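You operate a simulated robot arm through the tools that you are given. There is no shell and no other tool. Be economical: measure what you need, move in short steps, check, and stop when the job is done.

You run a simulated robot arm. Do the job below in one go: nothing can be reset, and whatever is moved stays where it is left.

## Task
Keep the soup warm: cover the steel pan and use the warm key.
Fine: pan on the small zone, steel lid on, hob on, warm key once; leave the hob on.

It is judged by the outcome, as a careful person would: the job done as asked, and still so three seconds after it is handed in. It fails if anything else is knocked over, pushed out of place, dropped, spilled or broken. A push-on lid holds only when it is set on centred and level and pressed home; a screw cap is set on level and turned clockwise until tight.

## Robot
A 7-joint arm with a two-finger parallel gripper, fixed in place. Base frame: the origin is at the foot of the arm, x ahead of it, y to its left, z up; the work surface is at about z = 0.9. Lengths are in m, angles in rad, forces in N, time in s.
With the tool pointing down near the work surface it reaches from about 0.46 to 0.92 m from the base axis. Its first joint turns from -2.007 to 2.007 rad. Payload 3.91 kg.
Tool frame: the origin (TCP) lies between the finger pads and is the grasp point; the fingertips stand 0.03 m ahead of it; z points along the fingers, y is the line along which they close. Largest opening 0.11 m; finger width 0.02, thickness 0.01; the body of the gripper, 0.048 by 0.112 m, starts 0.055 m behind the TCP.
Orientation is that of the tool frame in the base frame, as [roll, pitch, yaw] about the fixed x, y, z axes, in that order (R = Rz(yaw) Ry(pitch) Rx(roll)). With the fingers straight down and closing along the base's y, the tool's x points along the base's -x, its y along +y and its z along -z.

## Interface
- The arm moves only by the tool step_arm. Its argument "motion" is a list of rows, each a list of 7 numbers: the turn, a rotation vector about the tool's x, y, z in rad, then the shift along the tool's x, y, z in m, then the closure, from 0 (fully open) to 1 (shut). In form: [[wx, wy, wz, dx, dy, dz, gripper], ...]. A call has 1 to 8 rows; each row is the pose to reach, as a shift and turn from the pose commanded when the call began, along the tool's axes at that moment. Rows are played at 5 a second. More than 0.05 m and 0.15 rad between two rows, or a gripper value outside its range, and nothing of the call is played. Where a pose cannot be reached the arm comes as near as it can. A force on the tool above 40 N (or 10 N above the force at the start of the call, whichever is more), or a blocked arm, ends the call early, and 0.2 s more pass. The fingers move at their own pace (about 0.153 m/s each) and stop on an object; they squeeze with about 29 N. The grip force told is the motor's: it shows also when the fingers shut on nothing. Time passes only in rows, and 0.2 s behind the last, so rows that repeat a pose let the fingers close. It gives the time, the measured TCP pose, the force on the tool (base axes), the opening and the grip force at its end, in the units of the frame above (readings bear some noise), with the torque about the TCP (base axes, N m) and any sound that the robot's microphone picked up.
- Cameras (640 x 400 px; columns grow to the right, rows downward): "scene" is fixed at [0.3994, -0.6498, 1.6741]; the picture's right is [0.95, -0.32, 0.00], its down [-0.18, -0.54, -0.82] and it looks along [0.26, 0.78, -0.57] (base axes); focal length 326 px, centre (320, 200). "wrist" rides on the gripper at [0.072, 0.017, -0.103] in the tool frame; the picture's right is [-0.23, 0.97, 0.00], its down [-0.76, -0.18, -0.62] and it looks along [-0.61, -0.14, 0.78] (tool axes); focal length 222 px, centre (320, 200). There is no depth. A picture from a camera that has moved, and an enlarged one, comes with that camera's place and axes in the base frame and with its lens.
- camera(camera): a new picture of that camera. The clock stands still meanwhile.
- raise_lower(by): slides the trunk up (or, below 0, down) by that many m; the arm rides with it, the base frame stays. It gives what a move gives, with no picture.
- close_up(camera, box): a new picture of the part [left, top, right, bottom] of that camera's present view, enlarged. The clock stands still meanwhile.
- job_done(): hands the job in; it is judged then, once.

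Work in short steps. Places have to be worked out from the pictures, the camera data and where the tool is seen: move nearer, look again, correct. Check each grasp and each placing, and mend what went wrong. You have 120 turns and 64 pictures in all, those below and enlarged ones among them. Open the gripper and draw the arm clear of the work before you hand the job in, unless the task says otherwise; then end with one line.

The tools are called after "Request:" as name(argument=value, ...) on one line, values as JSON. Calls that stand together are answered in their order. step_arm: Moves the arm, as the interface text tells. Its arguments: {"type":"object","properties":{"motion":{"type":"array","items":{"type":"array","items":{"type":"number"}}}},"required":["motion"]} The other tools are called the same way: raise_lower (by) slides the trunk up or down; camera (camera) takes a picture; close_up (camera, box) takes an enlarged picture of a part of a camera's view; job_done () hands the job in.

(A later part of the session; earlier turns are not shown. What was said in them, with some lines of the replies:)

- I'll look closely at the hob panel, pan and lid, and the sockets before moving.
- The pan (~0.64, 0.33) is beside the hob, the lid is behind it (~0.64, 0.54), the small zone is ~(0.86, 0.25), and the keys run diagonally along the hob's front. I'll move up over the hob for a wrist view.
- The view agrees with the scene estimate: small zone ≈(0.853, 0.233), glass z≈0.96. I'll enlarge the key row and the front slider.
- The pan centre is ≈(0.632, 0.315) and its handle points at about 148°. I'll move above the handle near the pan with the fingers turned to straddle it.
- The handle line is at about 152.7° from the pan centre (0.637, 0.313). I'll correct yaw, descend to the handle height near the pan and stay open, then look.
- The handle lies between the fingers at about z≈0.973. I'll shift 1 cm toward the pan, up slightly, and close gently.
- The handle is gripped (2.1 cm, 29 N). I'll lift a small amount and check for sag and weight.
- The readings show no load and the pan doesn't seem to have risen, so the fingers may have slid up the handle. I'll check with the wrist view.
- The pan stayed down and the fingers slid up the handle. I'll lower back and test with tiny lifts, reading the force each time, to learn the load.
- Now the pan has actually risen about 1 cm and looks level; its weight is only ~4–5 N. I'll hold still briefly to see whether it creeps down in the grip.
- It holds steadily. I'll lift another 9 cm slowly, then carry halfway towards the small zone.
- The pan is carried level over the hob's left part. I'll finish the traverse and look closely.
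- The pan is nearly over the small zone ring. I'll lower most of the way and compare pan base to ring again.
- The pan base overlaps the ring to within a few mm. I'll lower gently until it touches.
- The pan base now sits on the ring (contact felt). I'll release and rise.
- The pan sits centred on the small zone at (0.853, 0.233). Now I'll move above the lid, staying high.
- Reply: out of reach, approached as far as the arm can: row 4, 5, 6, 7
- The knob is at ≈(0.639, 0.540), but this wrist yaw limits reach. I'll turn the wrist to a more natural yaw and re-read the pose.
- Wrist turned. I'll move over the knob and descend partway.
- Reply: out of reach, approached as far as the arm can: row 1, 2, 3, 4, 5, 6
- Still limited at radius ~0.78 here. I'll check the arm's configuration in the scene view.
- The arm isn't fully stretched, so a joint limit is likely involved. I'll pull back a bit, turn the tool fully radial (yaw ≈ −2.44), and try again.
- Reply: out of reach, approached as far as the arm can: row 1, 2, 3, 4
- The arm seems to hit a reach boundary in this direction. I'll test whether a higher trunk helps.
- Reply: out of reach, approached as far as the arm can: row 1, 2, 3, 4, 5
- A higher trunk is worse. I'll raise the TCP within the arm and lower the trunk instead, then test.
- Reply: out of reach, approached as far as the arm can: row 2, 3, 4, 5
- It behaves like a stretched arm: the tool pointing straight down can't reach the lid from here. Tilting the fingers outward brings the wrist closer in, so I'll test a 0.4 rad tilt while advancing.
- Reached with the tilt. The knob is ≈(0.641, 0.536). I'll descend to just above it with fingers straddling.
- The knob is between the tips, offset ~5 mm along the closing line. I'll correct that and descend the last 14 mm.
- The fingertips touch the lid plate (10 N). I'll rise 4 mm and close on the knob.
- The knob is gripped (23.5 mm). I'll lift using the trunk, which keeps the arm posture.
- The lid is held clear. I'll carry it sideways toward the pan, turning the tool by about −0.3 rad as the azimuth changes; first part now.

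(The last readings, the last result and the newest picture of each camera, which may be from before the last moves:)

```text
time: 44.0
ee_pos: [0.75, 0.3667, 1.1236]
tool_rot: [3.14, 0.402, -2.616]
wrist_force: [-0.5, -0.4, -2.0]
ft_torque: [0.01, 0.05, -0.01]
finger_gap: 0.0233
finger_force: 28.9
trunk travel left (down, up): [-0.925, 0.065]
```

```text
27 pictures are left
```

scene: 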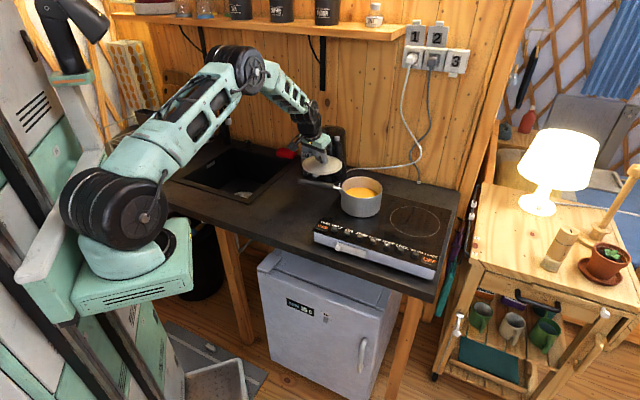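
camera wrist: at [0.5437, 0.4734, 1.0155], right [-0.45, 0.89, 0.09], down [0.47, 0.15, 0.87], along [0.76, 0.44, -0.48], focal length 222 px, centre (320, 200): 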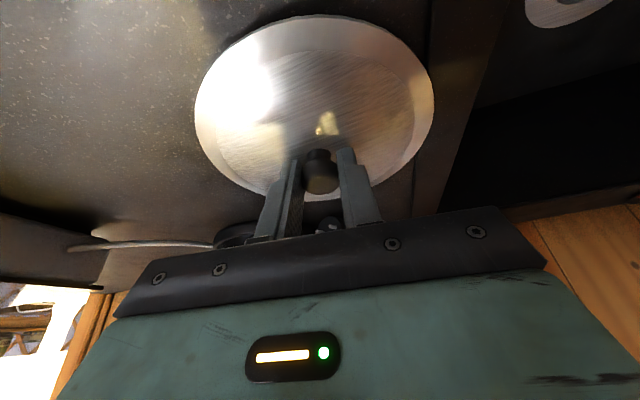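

On track. Second half of the carry, to directly above the pan.

Request:
step_arm(motion=[[0.008, 0, 0.018, -0.001, -0.015, 0, 1], [0.017, 0, 0.04, -0.003, -0.045, 0.001, 1], [0.026, 0, 0.062, -0.006, -0.08, 0.002, 1], [0.036, 0, 0.086, -0.009, -0.115, 0.004, 1], [0.047, 0, 0.11, -0.012, -0.145, 0.005, 1], [0.0545, 0, 0.129, -0.0137, -0.162, 0.0058, 1], [0.0545, 0, 0.129, -0.0137, -0.1667, 0.0058, 1], [0.0545, 0, 0.129, -0.0137, -0.1667, 0.0058, 1]])

Request:
close_up(camera="scene", box=[320, 140, 400, 220])

Request:
camera(camera="wrist")

```text
time: 45.8
ee_pos: [0.8469, 0.2295, 1.1251]
tool_rot: [3.14, 0.4, -2.757]
wrist_force: [0.0, 0.5, -1.2]
ft_torque: [0.0, -0.03, -0.01]
finger_gap: 0.0235
finger_force: 28.5
trunk travel left (down, up): [-0.925, 0.065]
```

```text
5.00 times, centred on (360, 180) of scene
camera zoom: at [0.3994, -0.6498, 1.6741], right [0.95, -0.32, 0.0], down [-0.18, -0.54, -0.82], along [0.26, 0.78, -0.57], focal length 1633 px, centre (120, 300)
```

zoom: 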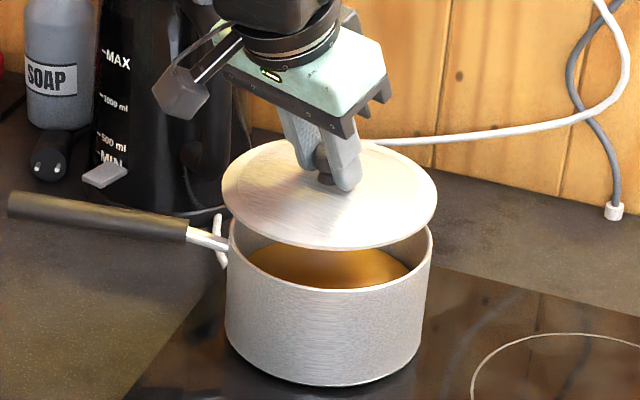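

```text
25 pictures are left
camera wrist: at [0.7399, 0.2042, 1.191], right [-0.17, 0.98, 0.09], down [0.49, 0.01, 0.87], along [0.85, 0.19, -0.48], focal length 222 px, centre (320, 200)
```

wrist: 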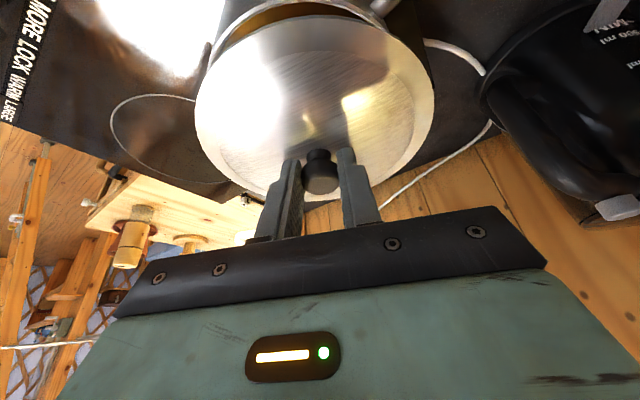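

The lid is nearly concentric with the rim (rim z≈1.047 by projection). I'll shift ~4 mm right in the picture and descend 2.5 cm, then check again.

Request:
step_arm(motion=[[0, 0, 0, 0.002, -0.0015, 0.008, 1], [0, 0, 0, 0.0045, -0.0026, 0.016, 1], [0, 0, 0, 0.007, -0.0026, 0.0242, 1], [0, 0, 0, 0.007, -0.0026, 0.0242, 1]])

Request:
close_up(camera="scene", box=[328, 160, 392, 200])

```text
time: 46.8
ee_pos: [0.8513, 0.2299, 1.0988]
tool_rot: [3.138, 0.4, -2.756]
wrist_force: [0.9, -0.3, -0.8]
ft_torque: [-0.01, 0.01, 0.02]
finger_gap: 0.0235
finger_force: 29.4
trunk travel left (down, up): [-0.925, 0.065]
```

```text
10.00 times, centred on (360, 180) of scene
camera zoom: at [0.3994, -0.6498, 1.6741], right [0.95, -0.32, 0.0], down [-0.18, -0.54, -0.82], along [0.26, 0.78, -0.57], focal length 3265 px, centre (-80, 400)
```

zoom: 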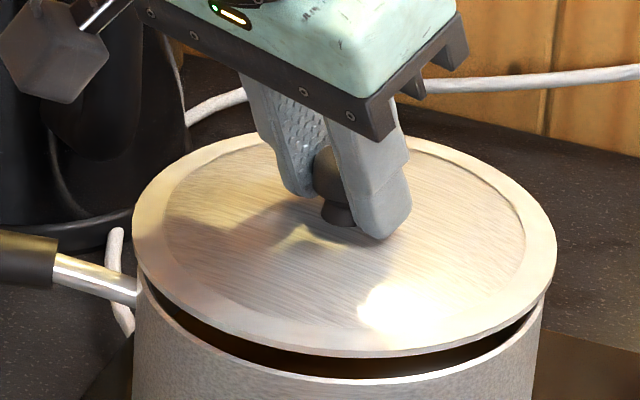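

The lid looks level and centred over the rim, about 1 cm above. I'll lower it gently and watch the force.

Request:
step_arm(motion=[[0, 0, 0, 0.0016, 0, 0.0037, 1], [0, 0, 0, 0.0031, 0, 0.0074, 1], [0, 0, 0, 0.0031, 0, 0.0074, 1]])

Request:
step_arm(motion=[[0, 0, 0, 0.0008, 0, 0.0018, 1], [0, 0, 0, 0.0016, 0, 0.0037, 1]])

Request:
close_up(camera="scene", box=[328, 160, 392, 200])

```text
time: 47.6
ee_pos: [0.8503, 0.2293, 1.0915]
tool_rot: [3.14, 0.399, -2.755]
wrist_force: [0.2, -1.1, -0.8]
ft_torque: [-0.03, 0.0, 0.0]
finger_gap: 0.0234
finger_force: 28.9
trunk travel left (down, up): [-0.925, 0.065]
```

```text
time: 48.2
ee_pos: [0.8508, 0.2292, 1.0907]
tool_rot: [3.14, 0.405, -2.755]
wrist_force: [-3.7, -4.0, 16.9]
ft_torque: [-0.29, 0.63, -0.15]
finger_gap: 0.0237
finger_force: 28.7
trunk travel left (down, up): [-0.925, 0.065]
```

```text
10.00 times, centred on (360, 180) of scene
camera zoom: at [0.3994, -0.6498, 1.6741], right [0.95, -0.32, 0.0], down [-0.18, -0.54, -0.82], along [0.26, 0.78, -0.57], focal length 3265 px, centre (-80, 400)
```

zoom: 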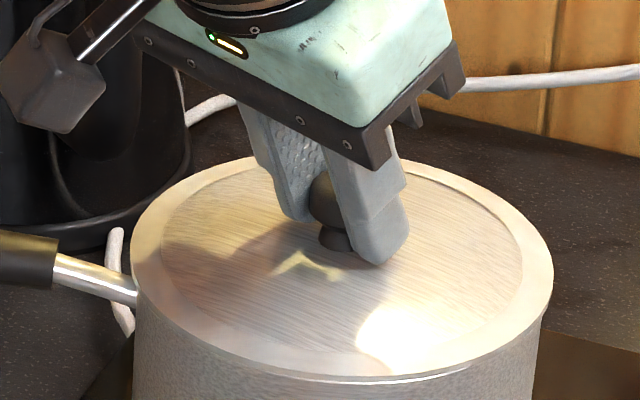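

Contact at 17 N with a small lateral push back (−x, −y). I'll lift 3 mm, shift 2 mm that way and lower again.

Request:
step_arm(motion=[[0, 0, 0, -0.0012, 0, -0.0028, 1], [0, 0, 0, 0.0012, -0.0011, -0.0038, 1], [0, 0, 0, 0.0024, -0.0011, -0.001, 1], [0, 0, 0, 0.0028, -0.0011, 0.0, 1]])

Request:
close_up(camera="scene", box=[328, 165, 392, 205])

```text
time: 49.2
ee_pos: [0.8483, 0.2304, 1.0887]
tool_rot: [3.137, 0.406, -2.755]
wrist_force: [-1.9, 0.7, 30.6]
ft_torque: [-0.23, 0.38, -0.14]
finger_gap: 0.0233
finger_force: 28.7
trunk travel left (down, up): [-0.925, 0.065]
```

```text
10.00 times, centred on (360, 185) of scene
camera zoom: at [0.3994, -0.6498, 1.6741], right [0.95, -0.32, 0.0], down [-0.18, -0.54, -0.82], along [0.26, 0.78, -0.57], focal length 3265 px, centre (-80, 350)
```

zoom: 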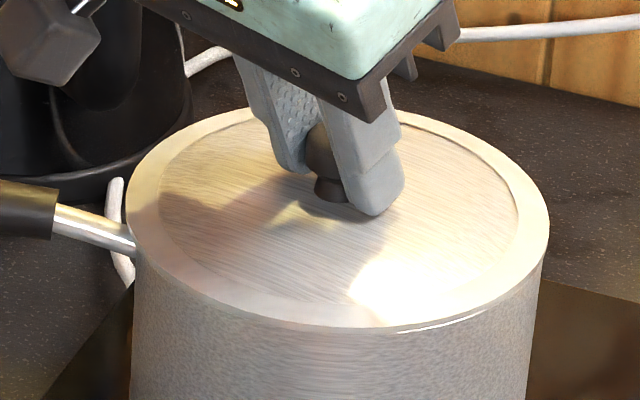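

Lateral force is gone, lid is centred at 30 N down. I'll ease off, release the knob and rise to inspect.

Request:
step_arm(motion=[[0, 0, 0, -0.0006, 0, -0.0014, 1], [0, 0, 0, -0.0006, 0, -0.0014, 0.75], [0, 0, 0, -0.0006, 0, -0.0014, 0.6], [0, 0, 0, -0.0006, 0, -0.0014, 0.6], [0, 0, 0, -0.016, 0, -0.037, 0.6], [0, 0, 0, -0.031, 0, -0.074, 0.6]])

Request:
close_up(camera="scene", box=[328, 165, 392, 205])

Request:
camera(camera="wrist")

```text
time: 50.6
ee_pos: [0.8463, 0.2253, 1.1646]
tool_rot: [-3.14, 0.395, -2.756]
wrist_force: [-0.6, 0.2, -0.1]
ft_torque: [-0.02, 0.0, 0.01]
finger_gap: 0.0441
finger_force: 0.0
trunk travel left (down, up): [-0.925, 0.065]
```

```text
10.00 times, centred on (360, 185) of scene
camera zoom: at [0.3994, -0.6498, 1.6741], right [0.95, -0.32, 0.0], down [-0.18, -0.54, -0.82], along [0.26, 0.78, -0.57], focal length 3265 px, centre (-80, 350)
```

zoom: 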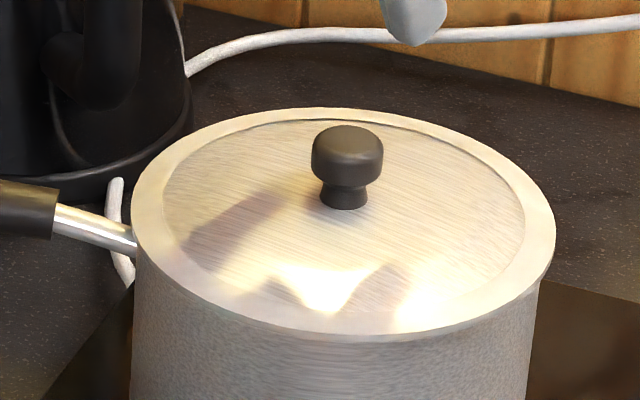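

```text
20 pictures are left
camera wrist: at [0.7402, 0.1999, 1.2319], right [-0.17, 0.98, 0.09], down [0.49, 0.01, 0.87], along [0.85, 0.19, -0.49], focal length 222 px, centre (320, 200)
```

wrist: 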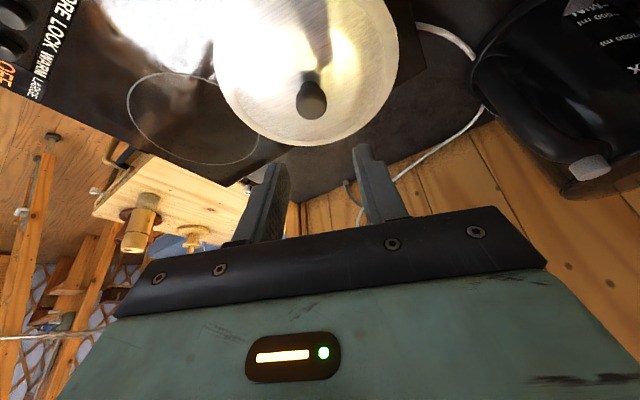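

The lid sits level and centred. Now the keys: ON should be at ≈(0.743, 0.098), z top ≈0.978. I'll close the fingers and move over it, staying ~3 cm above.

Request:
step_arm(motion=[[0.014, 0, 0.034, 0.033, -0.02, -0.014, 1], [0.028, 0, 0.068, 0.066, -0.04, -0.028, 1], [0.042, 0, 0.102, 0.1, -0.06, -0.042, 1], [0.056, 0, 0.136, 0.1324, -0.08, -0.0559, 1], [0.072, 0, 0.17, 0.148, -0.08, -0.019, 1], [0.072, 0, 0.17, 0.164, -0.08, 0.02, 1], [0.072, 0, 0.17, 0.179, -0.08, 0.055, 1], [0.072, 0, 0.17, 0.179, -0.08, 0.055, 1]])

Request:
close_up(camera="scene", box=[310, 200, 400, 260])

Request:
camera(camera="wrist")

```text
time: 52.4
ee_pos: [0.7467, 0.0969, 1.0474]
tool_rot: [3.141, 0.4, -2.942]
wrist_force: [-0.8, -0.5, -0.6]
ft_torque: [-0.02, 0.0, 0.01]
finger_gap: 0.0003
finger_force: 28.9
trunk travel left (down, up): [-0.925, 0.065]
```

```text
6.67 times, centred on (355, 230) of scene
camera zoom: at [0.3994, -0.6498, 1.6741], right [0.95, -0.32, 0.0], down [-0.18, -0.54, -0.82], along [0.26, 0.78, -0.57], focal length 2177 px, centre (87, 0)
```

zoom: 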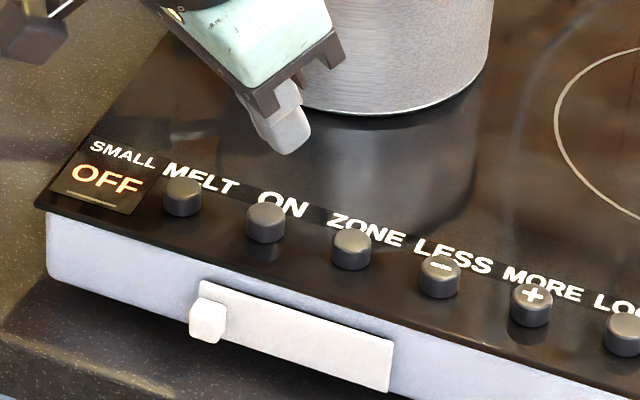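

```text
18 pictures are left
camera wrist: at [0.6368, 0.0922, 1.1135], right [0.01, 1.0, 0.09], down [0.49, -0.08, 0.87], along [0.87, 0.03, -0.48], focal length 222 px, centre (320, 200)
```

wrist: 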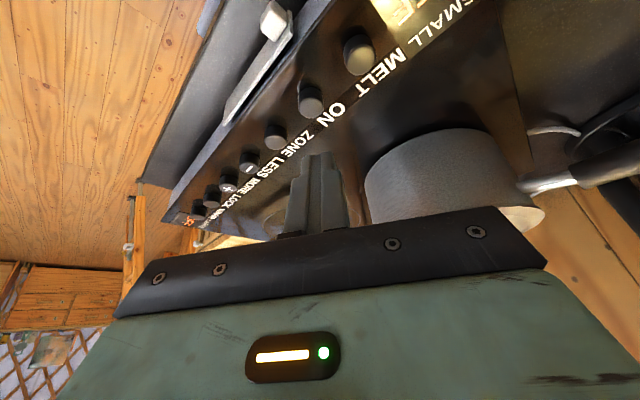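

The tip projection matches the readings well, so the ON key is at ≈(0.742, 0.1005). I'll shift over it and lower to just above, then press in small steps.

Request:
step_arm(motion=[[0, 0, 0, 0.009, 0.005, 0.012, 1], [0, 0, 0, 0.0182, 0.005, 0.0248, 1], [0, 0, 0, 0.0182, 0.005, 0.0248, 1]])

Request:
close_up(camera="scene", box=[310, 200, 400, 260])

```text
time: 53.2
ee_pos: [0.7372, 0.1027, 1.0156]
tool_rot: [3.14, 0.399, -2.941]
wrist_force: [0.0, 0.9, 0.3]
ft_torque: [0.04, 0.02, -0.04]
finger_gap: 0.0
finger_force: 29.3
trunk travel left (down, up): [-0.925, 0.065]
```

```text
6.67 times, centred on (355, 230) of scene
camera zoom: at [0.3994, -0.6498, 1.6741], right [0.95, -0.32, 0.0], down [-0.18, -0.54, -0.82], along [0.26, 0.78, -0.57], focal length 2177 px, centre (87, 0)
```

zoom: 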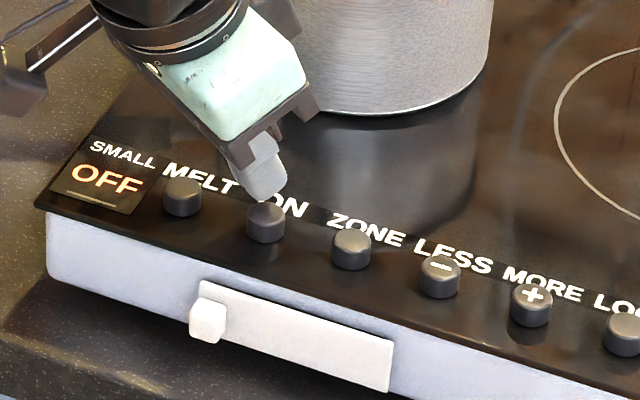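

The tip is directly over ON. Pressing in small steps, watching force and sound.

Request:
step_arm(motion=[[0, 0, 0, 0.0016, 0, 0.0037, 1], [0, 0, 0, 0.0031, 0, 0.0074, 1]])

Request:
step_arm(motion=[[0, 0, 0, 0.0008, 0, 0.0018, 1]])

```text
time: 53.8
ee_pos: [0.7382, 0.1015, 1.0066]
tool_rot: [3.141, 0.401, -2.94]
wrist_force: [0.9, 0.5, 0.9]
ft_torque: [0.03, 0.01, 0.02]
finger_gap: 0.0
finger_force: 28.8
trunk travel left (down, up): [-0.925, 0.065]
```

```text
time: 54.2
ee_pos: [0.737, 0.1023, 1.0058]
tool_rot: [3.139, 0.402, -2.94]
wrist_force: [1.1, -0.8, 1.6]
ft_torque: [-0.03, 0.01, 0.03]
finger_gap: 0.0
finger_force: 29.2
trunk travel left (down, up): [-0.925, 0.065]
heard: click
```

A click was heard at light contact. I'll lift off 3 cm and read the display.

Request:
step_arm(motion=[[0, 0, 0, -0.006, 0, -0.014, 1], [0, 0, 0, -0.0117, 0, -0.0276, 1], [0, 0, 0, -0.0117, 0, -0.0276, 1]])

Request:
close_up(camera="scene", box=[310, 200, 460, 290])

```text
time: 55.0
ee_pos: [0.7359, 0.1015, 1.0364]
tool_rot: [3.141, 0.398, -2.941]
wrist_force: [0.3, 0.4, 0.5]
ft_torque: [0.02, -0.02, 0.0]
finger_gap: 0.0002
finger_force: 29.3
trunk travel left (down, up): [-0.925, 0.065]
```

```text
4.27 times, centred on (385, 245) of scene
camera zoom: at [0.3994, -0.6498, 1.6741], right [0.95, -0.32, 0.0], down [-0.18, -0.54, -0.82], along [0.26, 0.78, -0.57], focal length 1393 px, centre (43, 8)
```

zoom: 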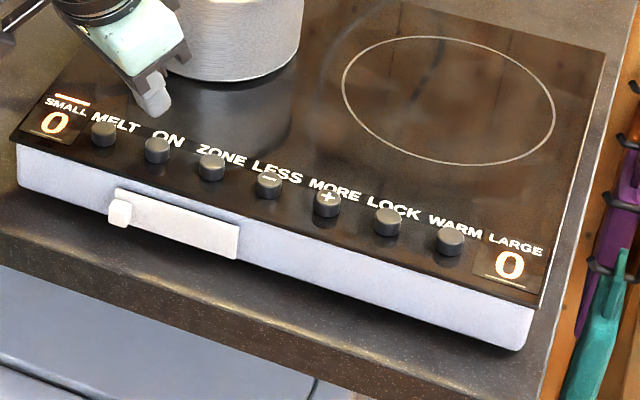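

The displays now show 0 and 0: the hob is on, and the small display carries an extra bar. I'll check that marking closely before WARM, and move over the WARM key (≈0.906, −0.055) meanwhile.

Request:
step_arm(motion=[[0.013, 0, 0.031, -0.0204, -0.031, 0.0086, 1], [0.026, 0, 0.061, -0.0409, -0.062, 0.0173, 1], [0.039, 0, 0.092, -0.0613, -0.093, 0.0259, 1], [0.052, 0, 0.123, -0.0817, -0.124, 0.0345, 1], [0.065, 0, 0.153, -0.1022, -0.155, 0.0432, 1], [0.078, 0, 0.184, -0.1226, -0.1866, 0.0518, 1], [0.078, 0, 0.184, -0.1226, -0.1866, 0.0518, 1]])

Request:
close_up(camera="scene", box=[310, 210, 350, 240])

Request:
close_up(camera="scene", box=[390, 230, 450, 280])

```text
time: 56.6
ee_pos: [0.9048, -0.0522, 1.0327]
tool_rot: [3.141, 0.398, -3.14]
wrist_force: [0.2, -0.3, 0.0]
ft_torque: [0.0, -0.01, 0.02]
finger_gap: 0.0001
finger_force: 28.8
trunk travel left (down, up): [-0.925, 0.065]
```

```text
13.33 times, centred on (330, 225) of scene
camera zoom: at [0.3994, -0.6498, 1.6741], right [0.95, -0.32, 0.0], down [-0.18, -0.54, -0.82], along [0.26, 0.78, -0.57], focal length 4354 px, centre (187, -133)
```

zoom: 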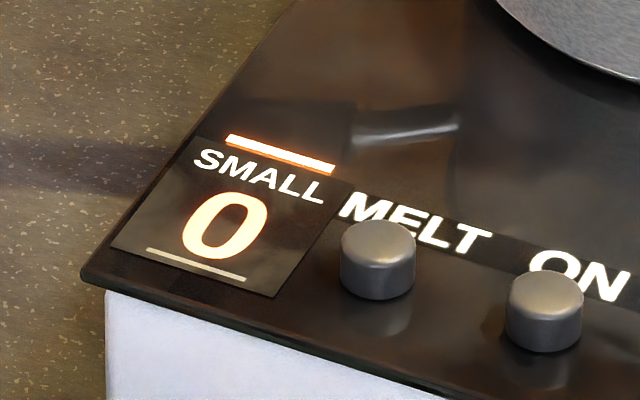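

```text
8.00 times, centred on (420, 255) of scene
camera zoom: at [0.3994, -0.6498, 1.6741], right [0.95, -0.32, 0.0], down [-0.18, -0.54, -0.82], along [0.26, 0.78, -0.57], focal length 2612 px, centre (-480, -240)
```

zoom: 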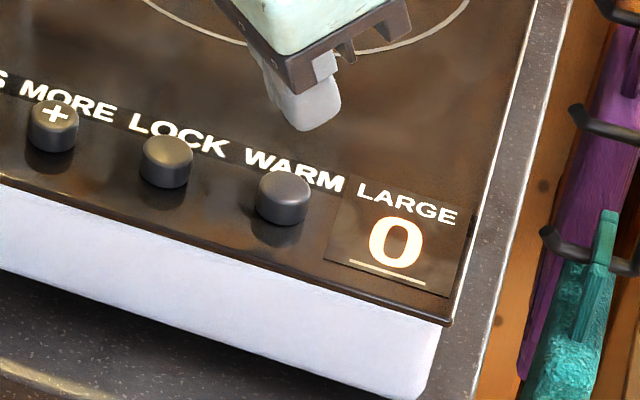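

The small zone is the selected one. The WARM key is ≈(0.903, −0.057); I'll correct by 5 mm and lower to just above it.

Request:
step_arm(motion=[[0, 0, 0, 0.005, -0.003, 0.007, 1], [0, 0, 0, 0.0107, -0.003, 0.0139, 1], [0, 0, 0, 0.0107, -0.003, 0.0139, 1]])

Request:
close_up(camera="scene", box=[390, 230, 450, 280])

```text
time: 57.4
ee_pos: [0.9003, -0.0583, 1.018]
tool_rot: [3.139, 0.4, -3.139]
wrist_force: [0.9, 1.0, 1.2]
ft_torque: [0.0, 0.0, -0.04]
finger_gap: 0.0
finger_force: 29.4
trunk travel left (down, up): [-0.925, 0.065]
```

```text
8.00 times, centred on (420, 255) of scene
camera zoom: at [0.3994, -0.6498, 1.6741], right [0.95, -0.32, 0.0], down [-0.18, -0.54, -0.82], along [0.26, 0.78, -0.57], focal length 2612 px, centre (-480, -240)
```

zoom: 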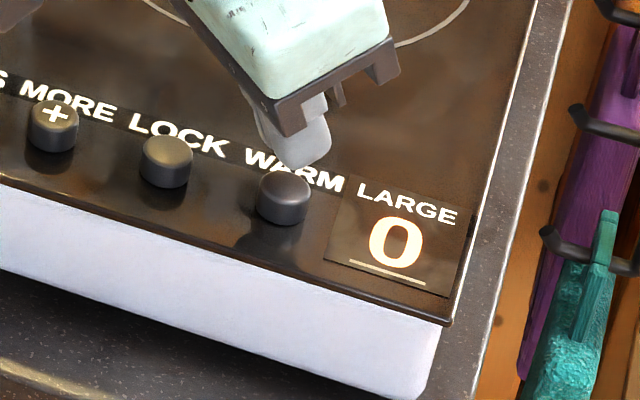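

The tip is over WARM, ~3 mm right of centre; I'll nudge and press in small steps until one click.

Request:
step_arm(motion=[[0, 0, 0, 0.0035, 0.001, 0.004, 1], [0, 0, 0, 0.0067, 0.001, 0.008, 1]])

Request:
step_arm(motion=[[0, 0, 0, 0.0008, 0, 0.0018, 1]])

```text
time: 58.0
ee_pos: [0.8962, -0.0567, 1.009]
tool_rot: [3.14, 0.398, -3.141]
wrist_force: [0.3, 0.1, -0.6]
ft_torque: [0.01, -0.04, -0.01]
finger_gap: 0.0
finger_force: 28.5
trunk travel left (down, up): [-0.925, 0.065]
```

```text
time: 58.4
ee_pos: [0.8977, -0.0552, 1.0063]
tool_rot: [3.14, 0.399, -3.139]
wrist_force: [0.4, -0.5, 0.8]
ft_torque: [-0.01, -0.01, 0.0]
finger_gap: 0.0003
finger_force: 28.9
trunk travel left (down, up): [-0.925, 0.065]
```

No click yet; another 1.5 mm down.

Request:
step_arm(motion=[[0, 0, 0, 0.0006, 0, 0.0014, 1]])

```text
time: 58.8
ee_pos: [0.8974, -0.0547, 1.0048]
tool_rot: [3.141, 0.4, 3.141]
wrist_force: [-0.1, -1.1, 1.2]
ft_torque: [-0.02, 0.03, 0.01]
finger_gap: 0.0
finger_force: 29.0
trunk travel left (down, up): [-0.925, 0.065]
heard: click
```

One click. I'll lift off and read the displays.

Request:
step_arm(motion=[[0, 0, 0, -0.006, 0, -0.014, 1], [0, 0, 0, -0.0234, 0, -0.0553, 1], [0, 0, 0, -0.035, 0, -0.083, 1], [0, 0, 0, -0.035, 0, -0.083, 1]])

Request:
close_up(camera="scene", box=[310, 150, 460, 290])

Request:
close_up(camera="scene", box=[310, 210, 350, 240])

```text
time: 59.8
ee_pos: [0.8971, -0.0579, 1.0953]
tool_rot: [3.141, 0.399, -3.139]
wrist_force: [-0.9, -0.5, 0.4]
ft_torque: [0.01, 0.02, -0.01]
finger_gap: 0.0001
finger_force: 29.4
trunk travel left (down, up): [-0.925, 0.065]
```

```text
2.86 times, centred on (385, 220) of scene
camera zoom: at [0.3994, -0.6498, 1.6741], right [0.95, -0.32, 0.0], down [-0.18, -0.54, -0.82], along [0.26, 0.78, -0.57], focal length 933 px, centre (134, 143)
```

zoom: 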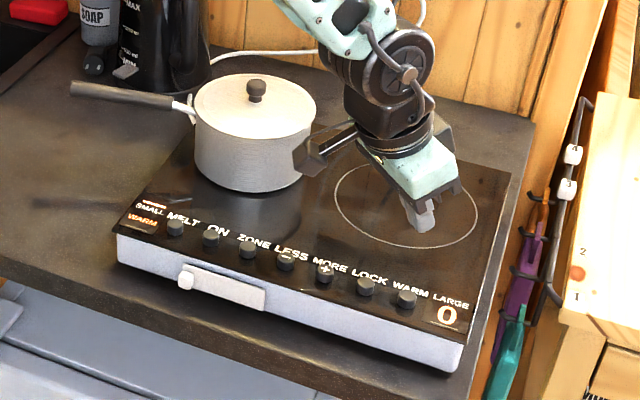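

```text
13.33 times, centred on (330, 225) of scene
camera zoom: at [0.3994, -0.6498, 1.6741], right [0.95, -0.32, 0.0], down [-0.18, -0.54, -0.82], along [0.26, 0.78, -0.57], focal length 4354 px, centre (187, -133)
```

zoom: 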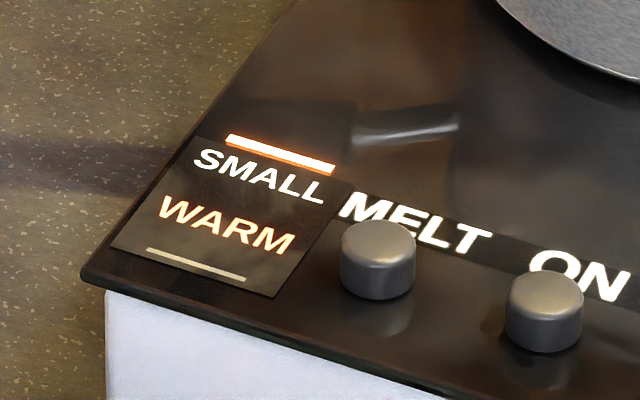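

The small zone reads WARM. I'll rise well clear, pull back toward the base and open the gripper.

Request:
step_arm(motion=[[0, 0, 0, -0.016, 0, -0.037, 1], [0, 0, 0, -0.031, 0, -0.074, 1], [0, 0, 0, -0.0467, 0, -0.1105, 0.6], [0, 0, 0, -0.006, 0, -0.128, 0.3], [0, 0, 0, 0.035, 0, -0.145, 0], [0, 0, 0, 0.076, 0, -0.162, 0], [0, 0, 0, 0.117, 0, -0.179, 0], [0, 0, 0, 0.158, 0, -0.196, 0]])

Request:
camera(camera="scene")

Request:
close_up(camera="scene", box=[328, 165, 392, 205])

```text
time: 61.6
ee_pos: [0.6731, -0.0565, 1.2163]
tool_rot: [3.14, 0.399, -3.139]
wrist_force: [0.5, -0.7, -0.7]
ft_torque: [0.01, 0.06, -0.01]
finger_gap: 0.1102
finger_force: 0.1
trunk travel left (down, up): [-0.925, 0.065]
```

```text
10 pictures are left
```

scene: 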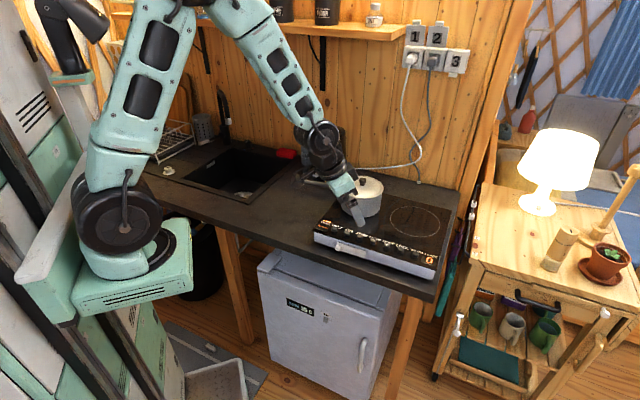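

```text
10.00 times, centred on (360, 185) of scene
camera zoom: at [0.3994, -0.6498, 1.6741], right [0.95, -0.32, 0.0], down [-0.18, -0.54, -0.82], along [0.26, 0.78, -0.57], focal length 3265 px, centre (-80, 350)
```

zoom: 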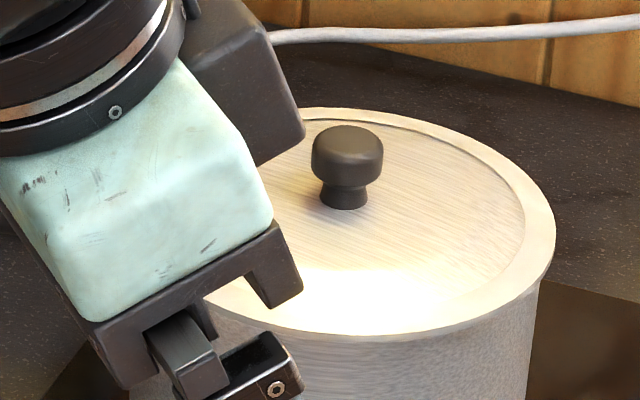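

The lid hasn't moved and the hob is on WARM. I'll draw the arm back a little further and hand in.

Request:
step_arm(motion=[[0, 0, 0, 0.03, -0.01, -0.03, 0], [0, 0, 0, 0.06, -0.02, -0.06, 0], [0, 0, 0, 0.09, -0.03, -0.08, 0], [0, 0, 0, 0.11, -0.03, -0.09, 0], [0, 0, 0, 0.11, -0.03, -0.09, 0]])

Request:
close_up(camera="scene", box=[230, 140, 460, 290])

```text
time: 62.8
ee_pos: [0.5604, -0.0834, 1.2613]
tool_rot: [3.139, 0.4, -3.14]
wrist_force: [0.5, -0.5, 0.2]
ft_torque: [0.02, 0.01, -0.06]
finger_gap: 0.11
finger_force: 0.1
out of reach, approached as far as the arm can: row 3, 4, 5
trunk travel left (down, up): [-0.925, 0.065]
```

```text
2.67 times, centred on (345, 215) of scene
camera zoom: at [0.3994, -0.6498, 1.6741], right [0.95, -0.32, 0.0], down [-0.18, -0.54, -0.82], along [0.26, 0.78, -0.57], focal length 871 px, centre (253, 160)
```

zoom: 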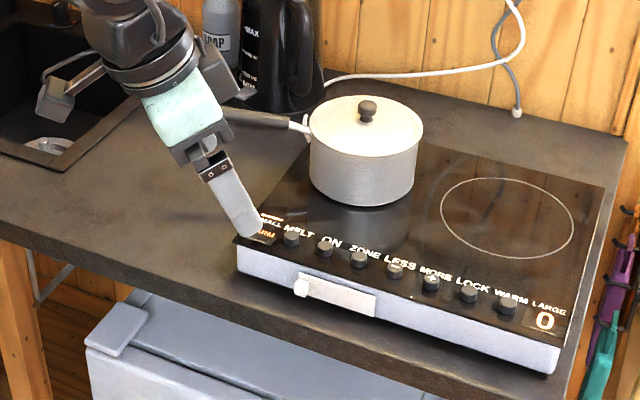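

The arm is clear at z≈1.26 with the gripper open. The lidded pan is on the small zone and the display shows WARM, so I'm handing in.

Request:
job_done()

```text
The job is handed in.
```

The steel pan is on the small zone with its steel lid on. The hob is on and left on, and the warm key was pressed once; the small zone's display reads WARM.
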